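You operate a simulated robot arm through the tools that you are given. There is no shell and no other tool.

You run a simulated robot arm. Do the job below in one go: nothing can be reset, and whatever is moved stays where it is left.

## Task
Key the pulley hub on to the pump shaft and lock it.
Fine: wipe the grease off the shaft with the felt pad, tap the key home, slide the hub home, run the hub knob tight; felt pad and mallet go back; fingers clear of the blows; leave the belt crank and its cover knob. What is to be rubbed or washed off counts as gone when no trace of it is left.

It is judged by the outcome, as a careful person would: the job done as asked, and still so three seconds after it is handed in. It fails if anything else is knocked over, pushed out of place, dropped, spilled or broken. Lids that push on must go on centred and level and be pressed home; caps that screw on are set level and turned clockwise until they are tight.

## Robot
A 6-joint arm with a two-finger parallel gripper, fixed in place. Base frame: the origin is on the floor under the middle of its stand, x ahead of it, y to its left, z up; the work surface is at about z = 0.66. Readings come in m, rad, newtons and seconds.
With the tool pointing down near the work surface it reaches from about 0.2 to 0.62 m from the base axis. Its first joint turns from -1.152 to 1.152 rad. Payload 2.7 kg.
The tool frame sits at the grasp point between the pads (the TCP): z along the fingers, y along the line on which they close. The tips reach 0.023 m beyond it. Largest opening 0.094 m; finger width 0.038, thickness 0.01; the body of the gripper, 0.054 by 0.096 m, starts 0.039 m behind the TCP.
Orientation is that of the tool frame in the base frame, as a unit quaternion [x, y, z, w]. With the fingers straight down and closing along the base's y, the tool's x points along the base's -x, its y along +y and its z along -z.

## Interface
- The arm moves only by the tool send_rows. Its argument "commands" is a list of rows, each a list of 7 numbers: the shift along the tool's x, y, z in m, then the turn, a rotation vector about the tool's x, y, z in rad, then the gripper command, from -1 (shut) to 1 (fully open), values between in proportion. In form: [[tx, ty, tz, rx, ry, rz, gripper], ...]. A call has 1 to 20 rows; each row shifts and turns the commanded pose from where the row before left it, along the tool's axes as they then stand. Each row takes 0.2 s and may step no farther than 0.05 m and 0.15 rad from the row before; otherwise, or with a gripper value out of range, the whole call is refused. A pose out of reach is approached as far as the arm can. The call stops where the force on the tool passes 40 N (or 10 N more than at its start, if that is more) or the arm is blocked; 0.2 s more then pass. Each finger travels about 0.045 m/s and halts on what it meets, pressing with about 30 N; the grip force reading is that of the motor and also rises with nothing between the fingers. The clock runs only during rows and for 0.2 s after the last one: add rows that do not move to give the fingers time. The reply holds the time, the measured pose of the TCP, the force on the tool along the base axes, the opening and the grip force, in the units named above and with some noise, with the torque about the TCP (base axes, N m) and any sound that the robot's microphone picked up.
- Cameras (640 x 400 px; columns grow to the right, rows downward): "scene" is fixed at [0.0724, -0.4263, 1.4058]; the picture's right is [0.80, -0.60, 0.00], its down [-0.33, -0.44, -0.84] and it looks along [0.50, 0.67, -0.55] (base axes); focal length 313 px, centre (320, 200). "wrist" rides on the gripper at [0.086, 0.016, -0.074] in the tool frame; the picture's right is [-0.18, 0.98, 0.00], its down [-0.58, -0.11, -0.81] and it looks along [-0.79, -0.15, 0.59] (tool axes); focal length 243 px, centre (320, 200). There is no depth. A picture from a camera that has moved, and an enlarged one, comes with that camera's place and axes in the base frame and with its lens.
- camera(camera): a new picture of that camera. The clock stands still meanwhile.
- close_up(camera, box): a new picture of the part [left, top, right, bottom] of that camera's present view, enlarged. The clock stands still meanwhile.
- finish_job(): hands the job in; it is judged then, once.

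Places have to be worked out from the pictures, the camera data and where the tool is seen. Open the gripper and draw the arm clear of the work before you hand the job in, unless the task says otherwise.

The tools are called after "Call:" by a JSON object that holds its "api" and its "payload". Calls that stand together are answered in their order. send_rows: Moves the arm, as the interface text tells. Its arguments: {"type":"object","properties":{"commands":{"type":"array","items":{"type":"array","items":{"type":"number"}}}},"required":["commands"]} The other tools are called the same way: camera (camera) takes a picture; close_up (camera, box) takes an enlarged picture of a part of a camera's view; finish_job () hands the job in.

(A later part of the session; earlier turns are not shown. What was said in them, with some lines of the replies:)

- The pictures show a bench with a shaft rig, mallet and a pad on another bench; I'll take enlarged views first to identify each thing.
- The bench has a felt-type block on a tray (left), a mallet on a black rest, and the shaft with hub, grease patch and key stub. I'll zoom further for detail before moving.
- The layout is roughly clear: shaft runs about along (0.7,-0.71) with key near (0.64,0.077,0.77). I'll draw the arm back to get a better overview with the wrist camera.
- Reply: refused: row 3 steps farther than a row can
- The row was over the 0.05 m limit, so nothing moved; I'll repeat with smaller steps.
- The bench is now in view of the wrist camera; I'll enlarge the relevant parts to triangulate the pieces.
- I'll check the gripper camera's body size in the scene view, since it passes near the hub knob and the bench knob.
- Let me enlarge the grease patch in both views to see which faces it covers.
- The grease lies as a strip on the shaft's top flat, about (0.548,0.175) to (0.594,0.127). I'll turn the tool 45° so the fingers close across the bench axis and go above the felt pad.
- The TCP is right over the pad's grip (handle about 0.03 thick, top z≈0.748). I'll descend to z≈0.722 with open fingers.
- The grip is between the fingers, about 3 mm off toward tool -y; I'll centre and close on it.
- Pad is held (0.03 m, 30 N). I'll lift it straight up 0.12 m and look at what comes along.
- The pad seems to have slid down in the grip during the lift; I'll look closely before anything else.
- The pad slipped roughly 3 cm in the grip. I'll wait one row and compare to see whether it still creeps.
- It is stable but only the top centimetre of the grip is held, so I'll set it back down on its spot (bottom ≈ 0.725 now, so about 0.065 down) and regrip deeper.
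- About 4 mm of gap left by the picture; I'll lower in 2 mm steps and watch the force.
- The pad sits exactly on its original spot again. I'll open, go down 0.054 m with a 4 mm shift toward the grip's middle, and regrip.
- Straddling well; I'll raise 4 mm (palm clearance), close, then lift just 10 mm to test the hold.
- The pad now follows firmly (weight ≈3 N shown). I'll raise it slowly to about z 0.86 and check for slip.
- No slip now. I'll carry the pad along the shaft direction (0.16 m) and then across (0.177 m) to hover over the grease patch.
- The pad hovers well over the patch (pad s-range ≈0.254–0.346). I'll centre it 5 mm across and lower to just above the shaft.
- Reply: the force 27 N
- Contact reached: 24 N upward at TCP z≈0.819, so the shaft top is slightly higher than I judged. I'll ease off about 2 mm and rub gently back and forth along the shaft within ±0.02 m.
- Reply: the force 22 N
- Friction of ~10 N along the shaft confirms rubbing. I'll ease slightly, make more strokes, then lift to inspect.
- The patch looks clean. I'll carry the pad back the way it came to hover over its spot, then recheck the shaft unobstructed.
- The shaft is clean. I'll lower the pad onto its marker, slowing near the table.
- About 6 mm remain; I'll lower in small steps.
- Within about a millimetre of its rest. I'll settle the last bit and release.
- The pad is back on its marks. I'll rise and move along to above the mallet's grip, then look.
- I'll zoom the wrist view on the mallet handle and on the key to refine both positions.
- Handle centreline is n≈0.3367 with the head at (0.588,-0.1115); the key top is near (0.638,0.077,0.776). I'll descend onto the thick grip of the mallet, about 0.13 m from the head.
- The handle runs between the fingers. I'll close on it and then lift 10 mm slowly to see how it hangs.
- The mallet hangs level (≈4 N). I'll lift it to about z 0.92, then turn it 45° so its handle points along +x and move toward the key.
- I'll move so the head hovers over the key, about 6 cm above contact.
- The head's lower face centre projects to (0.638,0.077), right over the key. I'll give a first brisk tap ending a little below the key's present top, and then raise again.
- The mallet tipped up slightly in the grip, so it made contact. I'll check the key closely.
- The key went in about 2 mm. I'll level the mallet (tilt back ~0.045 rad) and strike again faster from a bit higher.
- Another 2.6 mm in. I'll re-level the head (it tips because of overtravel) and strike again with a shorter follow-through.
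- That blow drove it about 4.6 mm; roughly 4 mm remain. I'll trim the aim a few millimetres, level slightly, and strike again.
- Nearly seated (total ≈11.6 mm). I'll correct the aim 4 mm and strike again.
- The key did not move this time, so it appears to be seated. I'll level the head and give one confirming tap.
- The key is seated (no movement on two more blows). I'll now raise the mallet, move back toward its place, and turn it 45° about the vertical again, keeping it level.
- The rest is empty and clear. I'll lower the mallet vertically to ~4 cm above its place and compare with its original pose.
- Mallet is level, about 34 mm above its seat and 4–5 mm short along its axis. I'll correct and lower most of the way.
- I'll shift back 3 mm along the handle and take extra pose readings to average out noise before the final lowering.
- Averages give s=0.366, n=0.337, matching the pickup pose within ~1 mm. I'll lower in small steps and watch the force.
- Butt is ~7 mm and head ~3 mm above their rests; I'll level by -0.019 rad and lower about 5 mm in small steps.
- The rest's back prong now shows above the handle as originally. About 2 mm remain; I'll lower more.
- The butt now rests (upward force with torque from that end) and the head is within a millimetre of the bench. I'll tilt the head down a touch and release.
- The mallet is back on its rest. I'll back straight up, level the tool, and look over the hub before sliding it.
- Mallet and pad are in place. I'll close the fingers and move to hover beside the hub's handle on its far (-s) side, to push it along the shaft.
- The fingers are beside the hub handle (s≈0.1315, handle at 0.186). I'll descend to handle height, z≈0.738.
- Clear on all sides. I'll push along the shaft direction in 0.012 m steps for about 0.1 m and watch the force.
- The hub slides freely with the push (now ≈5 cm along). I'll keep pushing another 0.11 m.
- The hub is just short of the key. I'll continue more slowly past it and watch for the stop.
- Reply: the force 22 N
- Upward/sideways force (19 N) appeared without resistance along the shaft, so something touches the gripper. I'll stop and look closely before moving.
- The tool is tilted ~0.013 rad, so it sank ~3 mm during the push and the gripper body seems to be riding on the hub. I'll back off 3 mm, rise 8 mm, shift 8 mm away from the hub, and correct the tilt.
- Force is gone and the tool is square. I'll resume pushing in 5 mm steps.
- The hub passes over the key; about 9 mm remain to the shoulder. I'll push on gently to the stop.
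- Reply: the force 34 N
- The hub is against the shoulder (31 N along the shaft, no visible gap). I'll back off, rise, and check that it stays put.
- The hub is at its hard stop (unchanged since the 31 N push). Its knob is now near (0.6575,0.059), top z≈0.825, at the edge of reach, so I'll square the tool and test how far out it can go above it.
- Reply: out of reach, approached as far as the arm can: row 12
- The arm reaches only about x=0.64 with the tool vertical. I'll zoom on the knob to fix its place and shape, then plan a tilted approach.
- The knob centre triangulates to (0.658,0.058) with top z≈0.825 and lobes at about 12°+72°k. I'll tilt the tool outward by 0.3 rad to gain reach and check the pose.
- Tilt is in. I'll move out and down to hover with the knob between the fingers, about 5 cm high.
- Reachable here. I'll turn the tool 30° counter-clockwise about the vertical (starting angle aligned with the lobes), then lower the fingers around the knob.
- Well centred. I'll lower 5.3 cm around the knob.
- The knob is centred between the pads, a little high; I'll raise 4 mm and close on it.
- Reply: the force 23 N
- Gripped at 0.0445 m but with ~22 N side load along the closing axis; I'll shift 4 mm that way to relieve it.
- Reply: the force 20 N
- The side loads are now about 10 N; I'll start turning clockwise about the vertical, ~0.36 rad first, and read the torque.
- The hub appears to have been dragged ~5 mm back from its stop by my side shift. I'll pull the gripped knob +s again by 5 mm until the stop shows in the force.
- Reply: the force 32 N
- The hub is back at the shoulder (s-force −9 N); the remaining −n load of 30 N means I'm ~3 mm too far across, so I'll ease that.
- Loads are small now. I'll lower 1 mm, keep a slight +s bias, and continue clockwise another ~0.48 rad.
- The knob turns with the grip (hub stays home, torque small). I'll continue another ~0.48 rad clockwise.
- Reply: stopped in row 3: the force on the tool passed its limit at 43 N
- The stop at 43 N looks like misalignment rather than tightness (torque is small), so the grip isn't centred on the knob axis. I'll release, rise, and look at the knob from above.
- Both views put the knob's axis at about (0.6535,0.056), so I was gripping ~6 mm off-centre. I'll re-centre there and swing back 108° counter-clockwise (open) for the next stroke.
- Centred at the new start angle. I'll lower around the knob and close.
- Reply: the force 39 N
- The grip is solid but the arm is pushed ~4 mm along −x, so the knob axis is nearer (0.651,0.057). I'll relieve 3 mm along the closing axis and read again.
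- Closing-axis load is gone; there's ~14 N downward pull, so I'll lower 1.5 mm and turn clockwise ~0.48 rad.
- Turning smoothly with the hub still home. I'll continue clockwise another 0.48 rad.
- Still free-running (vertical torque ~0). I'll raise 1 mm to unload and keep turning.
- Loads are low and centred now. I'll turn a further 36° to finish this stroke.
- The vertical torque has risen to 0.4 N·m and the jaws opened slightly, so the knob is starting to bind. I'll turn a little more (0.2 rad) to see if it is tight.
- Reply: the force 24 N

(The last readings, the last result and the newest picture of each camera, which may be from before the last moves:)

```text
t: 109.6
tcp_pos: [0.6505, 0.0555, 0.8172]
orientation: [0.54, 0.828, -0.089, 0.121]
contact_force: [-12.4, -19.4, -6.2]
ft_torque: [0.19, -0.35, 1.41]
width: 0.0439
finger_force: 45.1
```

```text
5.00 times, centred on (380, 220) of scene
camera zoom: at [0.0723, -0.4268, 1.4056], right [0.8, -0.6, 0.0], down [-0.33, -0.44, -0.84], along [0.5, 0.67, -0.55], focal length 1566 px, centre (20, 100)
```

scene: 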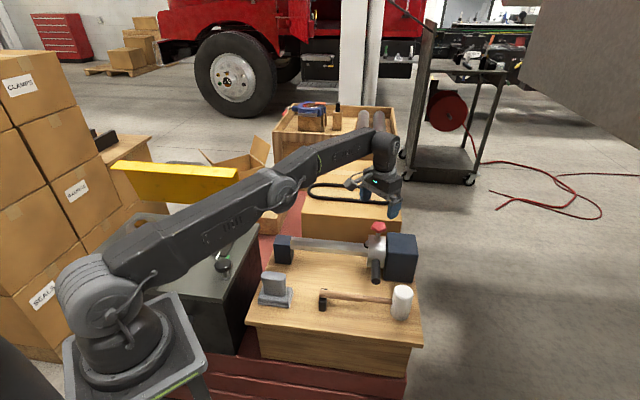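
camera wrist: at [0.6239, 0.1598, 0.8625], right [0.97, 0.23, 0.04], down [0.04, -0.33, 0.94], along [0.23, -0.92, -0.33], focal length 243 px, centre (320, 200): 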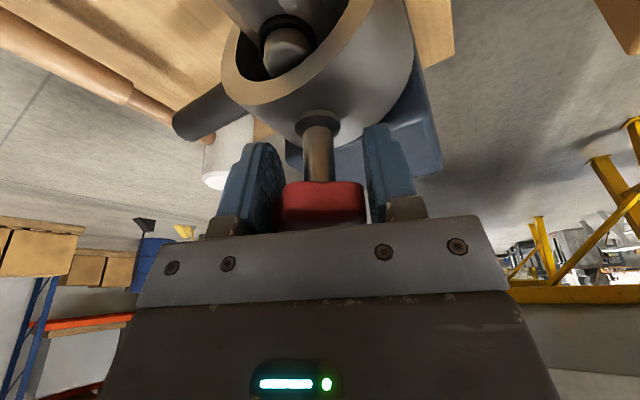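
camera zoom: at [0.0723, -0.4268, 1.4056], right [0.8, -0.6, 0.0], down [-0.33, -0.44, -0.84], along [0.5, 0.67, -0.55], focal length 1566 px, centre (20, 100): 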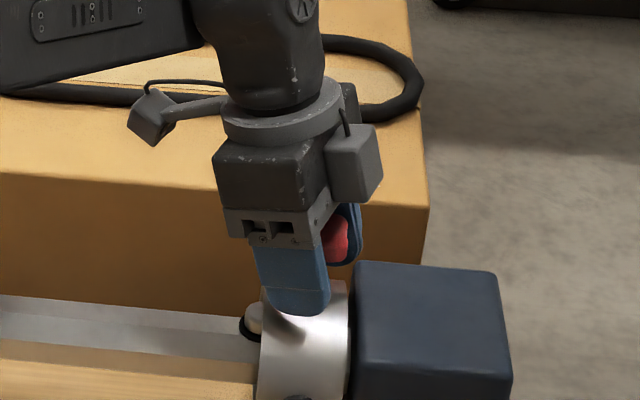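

Torque is now 1.4 N·m resisting clockwise: the knob is tight. I'll release, rise and inspect it, then confirm with a second grip.

Call:
{"api": "send_rows", "payload": {"commands": [[0, 0, 0, 0, 0, 0, 0.2], [0, 0, 0, 0, 0, 0, 0.7], [0, 0, 0, 0, 0, 0, 0.9], [-0.0075, 0, -0.0239, 0, 0, 0, 0.9], [-0.009, 0, -0.0286, 0, 0, 0, 0.9], [0, 0, 0, 0, 0, 0, 0.9]]}}

Call:
{"api": "camera", "payload": {"camera": "wrist"}}

Call:
{"api": "close_up", "payload": {"camera": "scene", "box": [362, 210, 402, 250]}}

Call:
{"api": "close_up", "payload": {"camera": "wrist", "box": [250, 0, 380, 150]}}

```text
t: 111.0
tcp_pos: [0.6521, 0.0582, 0.8748]
orientation: [0.539, 0.829, -0.087, 0.122]
contact_force: [-0.6, -0.1, -0.3]
ft_torque: [-0.03, 0.04, 0.01]
width: 0.0894
finger_force: 0.0
```

```text
taken
camera wrist: at [0.6259, 0.1616, 0.9201], right [0.97, 0.24, 0.04], down [0.04, -0.33, 0.94], along [0.24, -0.91, -0.33], focal length 243 px, centre (320, 200)
```

wrist: 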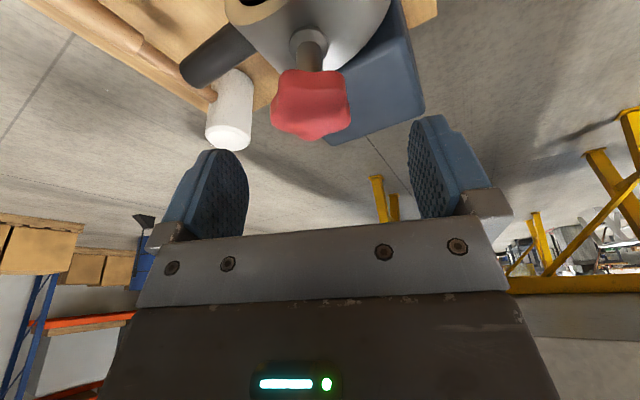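

```text
10.00 times, centred on (382, 230) of scene
camera zoom: at [0.0724, -0.4263, 1.4058], right [0.8, -0.6, 0.0], down [-0.33, -0.44, -0.84], along [0.5, 0.67, -0.55], focal length 3132 px, centre (-300, -100)
```

zoom: 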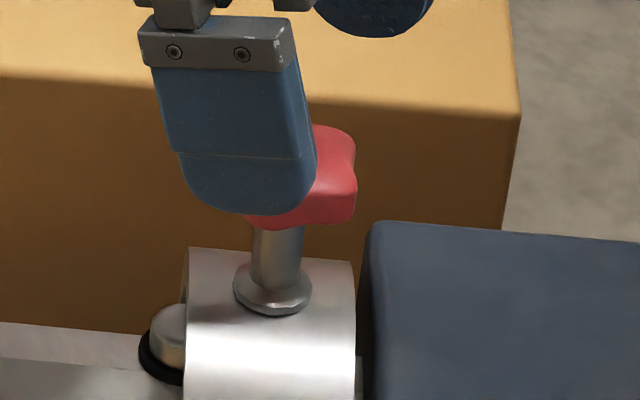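

```text
2.67 times, centred on (315, 75) of wrist
camera zoom: at [0.6259, 0.1616, 0.9201], right [0.97, 0.24, 0.04], down [0.04, -0.33, 0.94], along [0.24, -0.91, -0.33], focal length 647 px, centre (333, 533)
```

zoom: 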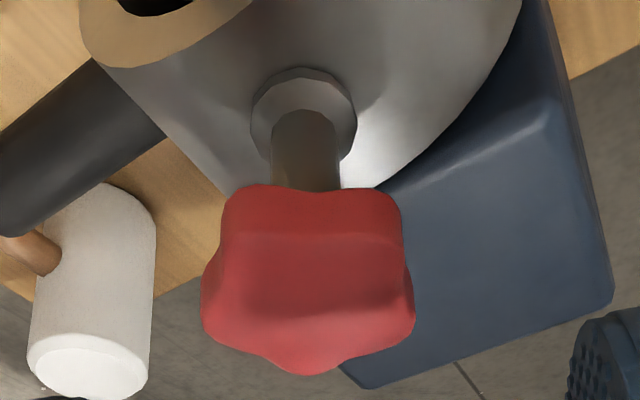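

I'll compare the hub's place using the same view as when it was first pushed home.

Call:
{"api": "close_up", "payload": {"camera": "scene", "box": [365, 218, 405, 268]}}

Call:
{"api": "close_up", "payload": {"camera": "scene", "box": [330, 200, 420, 280]}}

```text
8.00 times, centred on (385, 243) of scene
camera zoom: at [0.0724, -0.4263, 1.4058], right [0.8, -0.6, 0.0], down [-0.33, -0.44, -0.84], along [0.5, 0.67, -0.55], focal length 2506 px, centre (-200, -144)
```

zoom: 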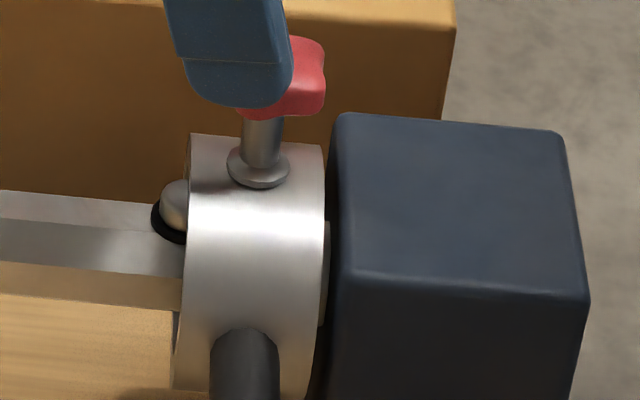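

```text
5.00 times, centred on (375, 240) of scene
camera zoom: at [0.0724, -0.4263, 1.4058], right [0.8, -0.6, 0.0], down [-0.33, -0.44, -0.84], along [0.5, 0.67, -0.55], focal length 1566 px, centre (45, 0)
```

zoom: 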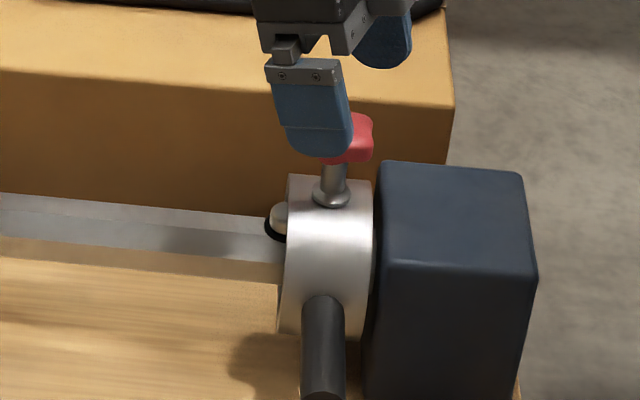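

The hub shifted less than 1 mm from its stop, and the jaw-width history shows the jaws slipped over the lobes once the knob stopped. I'll regrip at an aligned angle with a slight +s bias and torque it once more to confirm.

Call:
{"api": "send_rows", "payload": {"commands": [[-0.0027, -0.0006, 0.0008, -0.0379, 0, -0.1214, 0.9], [0, 0, 0, -0.0379, 0, -0.1214, 0.9], [0, 0, 0, -0.0379, 0, -0.1214, 0.9], [0, 0, 0, -0.0379, 0, -0.1214, 0.9], [0, 0, 0, -0.0379, 0, -0.1214, 0.9], [0, 0, 0, -0.0379, 0, -0.1214, 0.9], [0, 0, 0, -0.0379, 0, -0.1214, 0.9], [0, 0, 0, -0.0379, 0, -0.1214, 0.9], [0, 0, 0, -0.0379, 0, -0.1214, 0.9], [0, 0, 0, -0.0379, 0, -0.1214, 0.9], [0, 0, 0, -0.0379, 0, -0.1214, 0.9], [0, 0, 0, 0, 0, 0, 0.9]]}}

Call:
{"api": "camera", "payload": {"camera": "wrist"}}

Call:
{"api": "close_up", "payload": {"camera": "scene", "box": [362, 210, 402, 250]}}

```text
t: 113.6
tcp_pos: [0.6517, 0.0551, 0.873]
orientation: [-0.122, 0.982, 0.018, 0.144]
contact_force: [-0.1, 0.7, -0.5]
ft_torque: [0.03, -0.02, -0.04]
width: 0.0891
finger_force: 0.2
```

```text
taken
camera wrist: at [0.5471, 0.0464, 0.9197], right [-0.07, 1.0, 0.05], down [0.34, -0.03, 0.94], along [0.94, 0.08, -0.34], focal length 243 px, centre (320, 200)
```

wrist: 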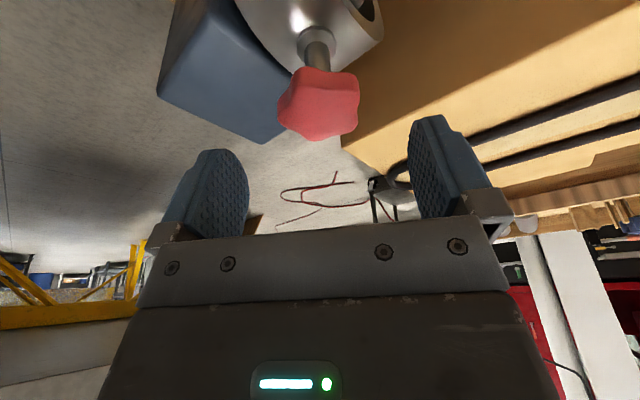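

```text
10.00 times, centred on (382, 230) of scene
camera zoom: at [0.0724, -0.4263, 1.4058], right [0.8, -0.6, 0.0], down [-0.33, -0.44, -0.84], along [0.5, 0.67, -0.55], focal length 3132 px, centre (-300, -100)
```

zoom: 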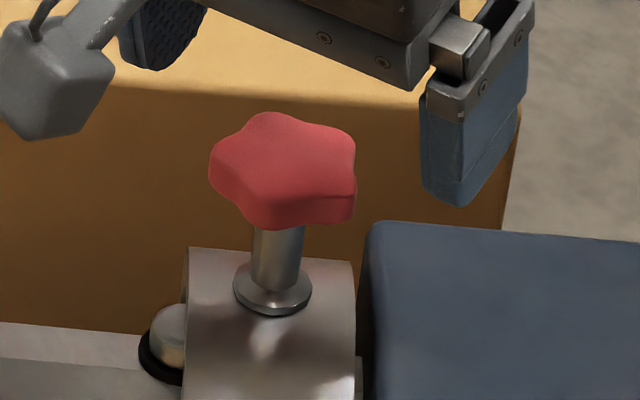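

Call:
{"api": "send_rows", "payload": {"commands": [[0.006, 0, 0.0191, 0, 0, 0, 0.9], [0.006, 0, 0.0191, 0, 0, 0, 0.9], [0.0042, 0, 0.0134, 0, 0, 0, 0.9], [0, 0, 0, 0, 0, 0, 0.6], [0, 0, 0, 0, 0, 0, 0.2], [0, 0, 0, 0, 0, 0, 0.0], [0, 0, 0, 0, 0, 0, -1], [0, 0, 0, 0, 0, 0, -1], [0, 0, 0, 0, 0, 0, -1]]}}

Call:
{"api": "close_up", "payload": {"camera": "scene", "box": [365, 218, 405, 268]}}

Call:
{"api": "camera", "payload": {"camera": "wrist"}}

```text
t: 115.6
tcp_pos: [0.6515, 0.0568, 0.8167]
orientation: [-0.122, 0.982, 0.018, 0.144]
contact_force: [-3.8, 23.5, 0.1]
ft_torque: [0.0, 0.64, -0.1]
width: 0.0444
finger_force: 45.0
```

```text
8.00 times, centred on (385, 243) of scene
camera zoom: at [0.0724, -0.4258, 1.406], right [0.8, -0.6, 0.0], down [-0.33, -0.44, -0.84], along [0.5, 0.67, -0.55], focal length 2506 px, centre (-200, -144)
```

zoom: 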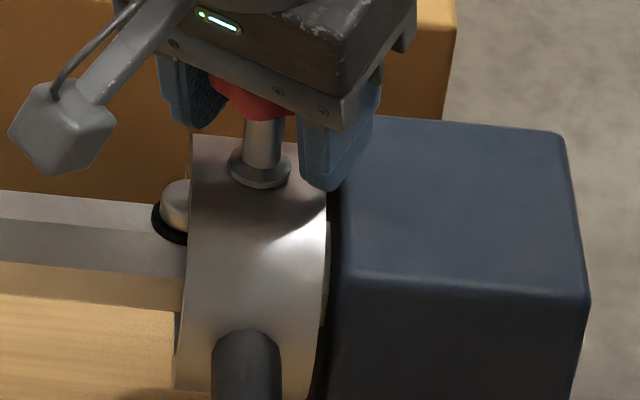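

```text
taken
camera wrist: at [0.5468, 0.0484, 0.8649], right [-0.07, 1.0, 0.05], down [0.34, -0.03, 0.94], along [0.94, 0.08, -0.34], focal length 243 px, centre (320, 200)
```

wrist: 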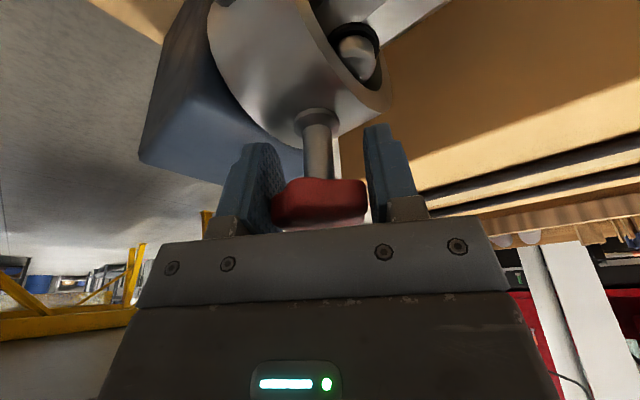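

The hub is seated fully at the stop again under the bias. I'll now torque clockwise ~0.3 rad and read the resistance.

Call:
{"api": "send_rows", "payload": {"commands": [[0, 0, 0, 0.0298, 0, 0.0954, -1], [0, 0, 0, 0.0298, 0, 0.0954, -1], [0, 0, 0, 0, 0, 0, -1]]}}

Call:
{"api": "camera", "payload": {"camera": "wrist"}}

Call:
{"api": "close_up", "payload": {"camera": "scene", "box": [365, 218, 405, 268]}}

```text
t: 116.4
tcp_pos: [0.6507, 0.0561, 0.8183]
orientation: [-0.025, 0.989, 0.001, 0.145]
contact_force: [-10.1, 17.2, -2.6]
ft_torque: [-0.49, -0.04, 1.42]
width: 0.0449
finger_force: 45.2
```

```text
taken
camera wrist: at [0.5464, 0.0689, 0.8648], right [0.13, 0.99, 0.05], down [0.33, -0.09, 0.94], along [0.93, -0.1, -0.34], focal length 243 px, centre (320, 200)
```

wrist: 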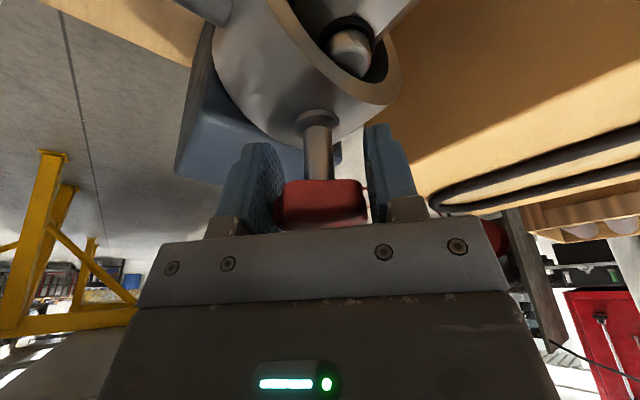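

```text
8.00 times, centred on (385, 243) of scene
camera zoom: at [0.0723, -0.4259, 1.4059], right [0.8, -0.6, 0.0], down [-0.33, -0.44, -0.84], along [0.5, 0.67, -0.55], focal length 2506 px, centre (-200, -144)
```

zoom: 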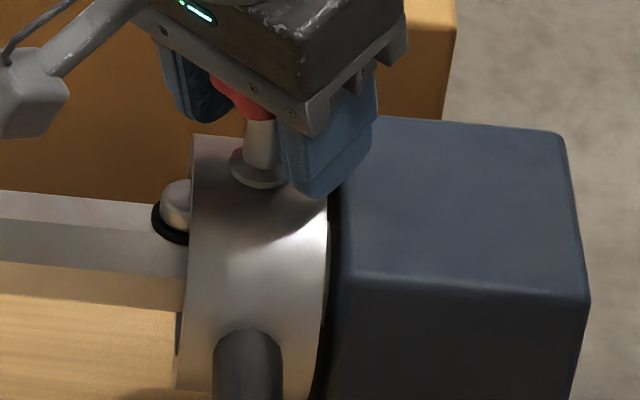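

Torque jumped straight to 1.4 N·m with no further turning: the knob is tight and the hub sits at the stop. I'll release and rise clear.

Call:
{"api": "send_rows", "payload": {"commands": [[0, 0, 0, 0, 0, 0, 0.2], [0, 0, 0, 0, 0, 0, 0.7], [0, 0, 0, 0, 0, 0, 0.9], [-0.0075, 0, -0.0239, 0, 0, 0, 0.9], [-0.012, 0, -0.0382, 0, 0, 0, 0.9], [-0.012, 0, -0.0382, 0, 0, 0, 0.9], [0, 0, 0, 0, 0, 0, 0.9]]}}

Call:
{"api": "close_up", "payload": {"camera": "scene", "box": [365, 218, 405, 268]}}

Call:
{"api": "camera", "payload": {"camera": "wrist"}}

```text
t: 118.0
tcp_pos: [0.6539, 0.0521, 0.9216]
orientation: [-0.021, 0.989, 0.001, 0.145]
contact_force: [0.0, -0.2, 0.0]
ft_torque: [0.02, -0.02, 0.0]
width: 0.0893
finger_force: 0.1
```

```text
8.00 times, centred on (385, 243) of scene
camera zoom: at [0.0724, -0.4263, 1.4058], right [0.8, -0.6, 0.0], down [-0.33, -0.44, -0.84], along [0.5, 0.67, -0.55], focal length 2506 px, centre (-200, -144)
```

zoom: 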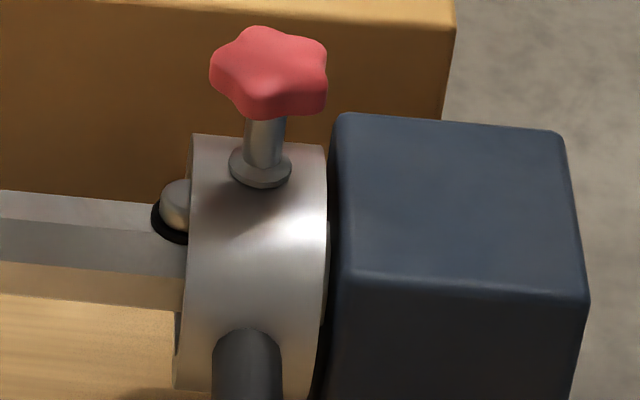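

```text
taken
camera wrist: at [0.5493, 0.0662, 0.9695], right [0.13, 0.99, 0.05], down [0.33, -0.09, 0.94], along [0.93, -0.11, -0.34], focal length 243 px, centre (320, 200)
```

wrist: 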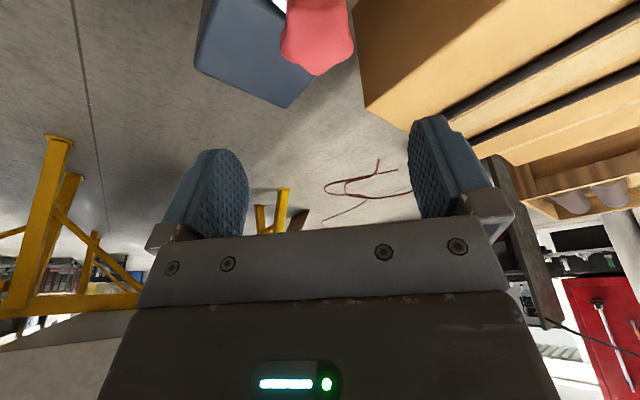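

The hub and knob look right and unchanged after release. I'll raise the arm, draw it back over the robot side, and square the tool.

Call:
{"api": "send_rows", "payload": {"commands": [[-0.0119, 0, -0.0382, 0, 0, 0, 0.9], [-0.0119, 0, -0.0382, 0, 0, 0, 0.9], [-0.0119, 0, -0.0382, 0, 0, 0, 0.9], [0.0429, 0, -0.0134, 0, 0, 0, 0.9], [0.0429, 0, -0.0134, 0, 0, 0, 0.9], [0.0429, 0, -0.0134, 0, 0, 0, 0.9], [0.0429, 0, -0.0134, 0, 0, 0, 0.9], [0.0429, 0, -0.0134, 0, 0, 0, 0.9], [0.0429, 0, -0.0134, 0, 0, 0, 0.9], [0, 0, 0, 0, 0.1, 0, 0.9], [0, 0, 0, 0, 0.1, 0, 0.9], [0, 0, 0, 0, 0.09, 0, 0.9], [0.045, 0, 0, 0, 0, 0, 0.9], [0.045, 0, 0, 0, 0, 0, 0.9], [0, 0, 0, 0, 0, 0, 0.9]]}}

Call:
{"api": "camera", "payload": {"camera": "scene"}}

Call:
{"api": "camera", "payload": {"camera": "wrist"}}

Call:
{"api": "close_up", "payload": {"camera": "scene", "box": [240, 200, 440, 330]}}

```text
t: 121.2
tcp_pos: [0.2978, 0.0397, 1.0469]
orientation: [-0.022, 1.0, -0.001, 0.001]
contact_force: [-0.9, -0.3, -0.6]
ft_torque: [-0.02, 0.0, 0.03]
width: 0.0893
finger_force: 0.1
```

```text
taken
```

scene: 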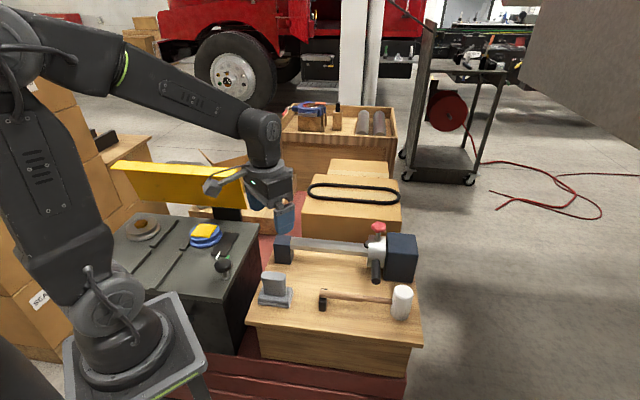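

```text
taken
camera wrist: at [0.2104, 0.054, 1.1216], right [0.14, 0.99, 0.0], down [0.58, -0.08, 0.81], along [0.8, -0.12, -0.59], focal length 243 px, centre (320, 200)
```

wrist: 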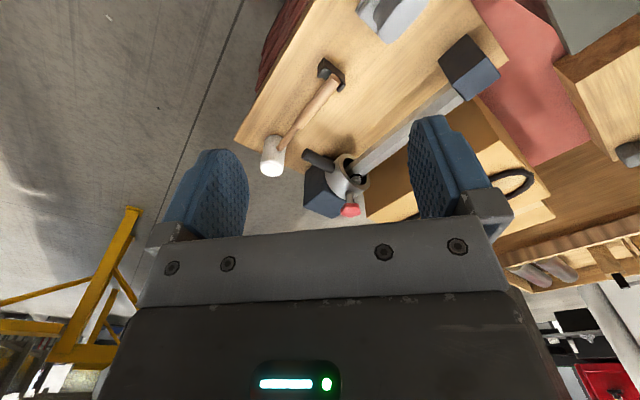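

```text
3.08 times, centred on (340, 265) of scene
camera zoom: at [0.0724, -0.4263, 1.4058], right [0.8, -0.6, 0.0], down [-0.33, -0.44, -0.84], along [0.5, 0.67, -0.55], focal length 964 px, centre (258, 0)
```

zoom: 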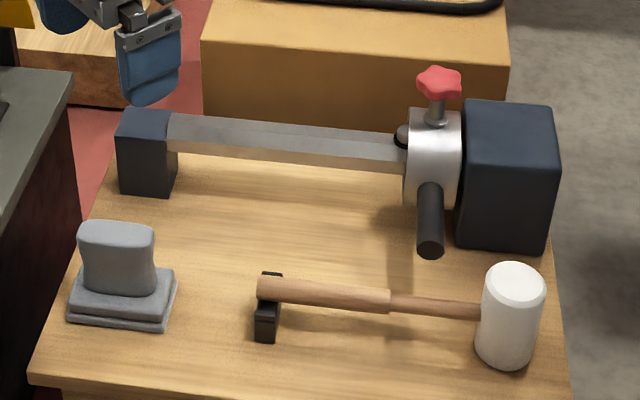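

Everything sits where it should. I'll make a last close check of the shaft for grease traces and of the other bench.

Call:
{"api": "close_up", "payload": {"camera": "wrist", "box": [330, 80, 470, 200]}}

Call:
{"api": "close_up", "payload": {"camera": "scene", "box": [300, 230, 380, 270]}}

Call:
{"api": "close_up", "payload": {"camera": "scene", "box": [110, 200, 270, 300]}}

```text
3.33 times, centred on (400, 140) of wrist
camera zoom: at [0.2104, 0.054, 1.1216], right [0.14, 0.99, 0.0], down [0.58, -0.08, 0.81], along [0.8, -0.12, -0.59], focal length 809 px, centre (53, 400)
```

zoom: 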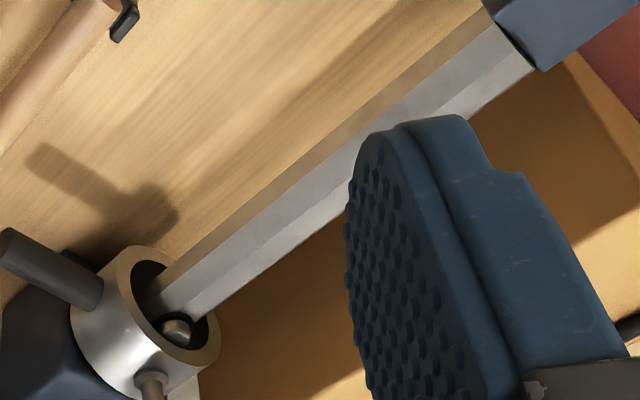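

```text
8.00 times, centred on (340, 250) of scene
camera zoom: at [0.0724, -0.4263, 1.4058], right [0.8, -0.6, 0.0], down [-0.33, -0.44, -0.84], along [0.5, 0.67, -0.55], focal length 2506 px, centre (160, -200)
```

zoom: 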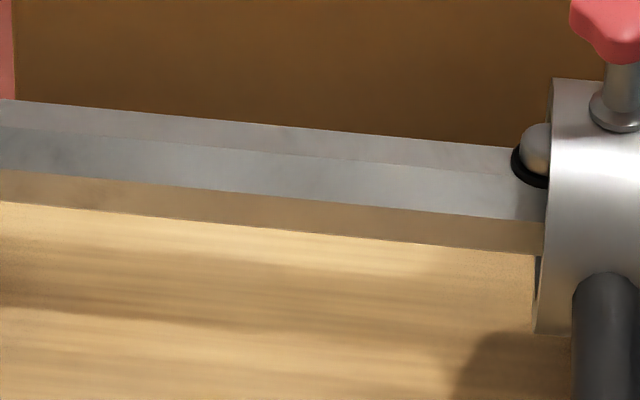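

```text
4.00 times, centred on (190, 250) of scene
camera zoom: at [0.0724, -0.4263, 1.4058], right [0.8, -0.6, 0.0], down [-0.33, -0.44, -0.84], along [0.5, 0.67, -0.55], focal length 1253 px, centre (840, 0)
```

zoom: 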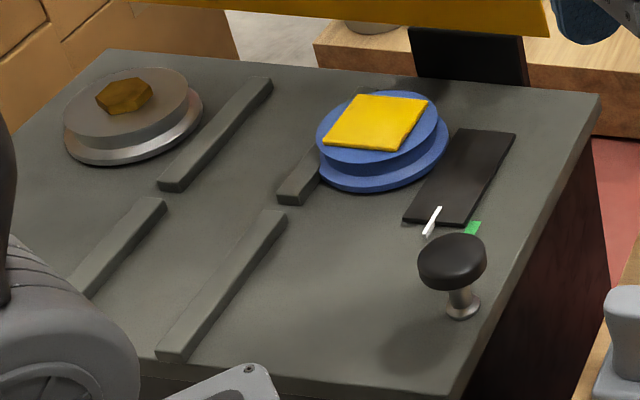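

The shaft is clean and the key is seated. The hub is home with its knob tight, the pad and mallet are back, and the crank bench is untouched. The gripper is open and clear, so I hand in the job.

Call:
{"api": "finish_job", "payload": {}}

```text
The job is handed in.
```

I've handed the job in: the pulley hub is keyed on to the pump shaft and locked. All checks below are from pictures and force readings.

- **Grease:** wiped off with the felt pad. No trace showed on the shaft in either camera afterwards.
- **Key:** driven in about 12 mm over four blows. Two more blows moved it no further, so I took it as seated. The fingers stayed about 13 cm from the key throughout.
- **Hub:** pushed along the shaft until it stopped hard at about 31 N. A gap of about 1.5 mm still shows between the hub and the block, but it would go no further.
- **Hub knob:** turned clockwise until it resisted at about 1.4 N·m. A second grip met the same resistance at once, so I took it as tight.
- **Pad and mallet:** both are back in place. The mallet lies about 2 mm from its original spot.
- **Belt crank and cover knob:** I didn't touch either. The bench with the black knob looks unchanged.

- **Pad grip:** on the first lift the pad slipped in the grip, so I set it down and gripped it again.
- **Hub drift:** while gripping the knob I pulled the hub about 5 mm off its stop. I pushed it back, and it was at the stop for the final tightening.

The gripper is open and the arm is drawn clear.
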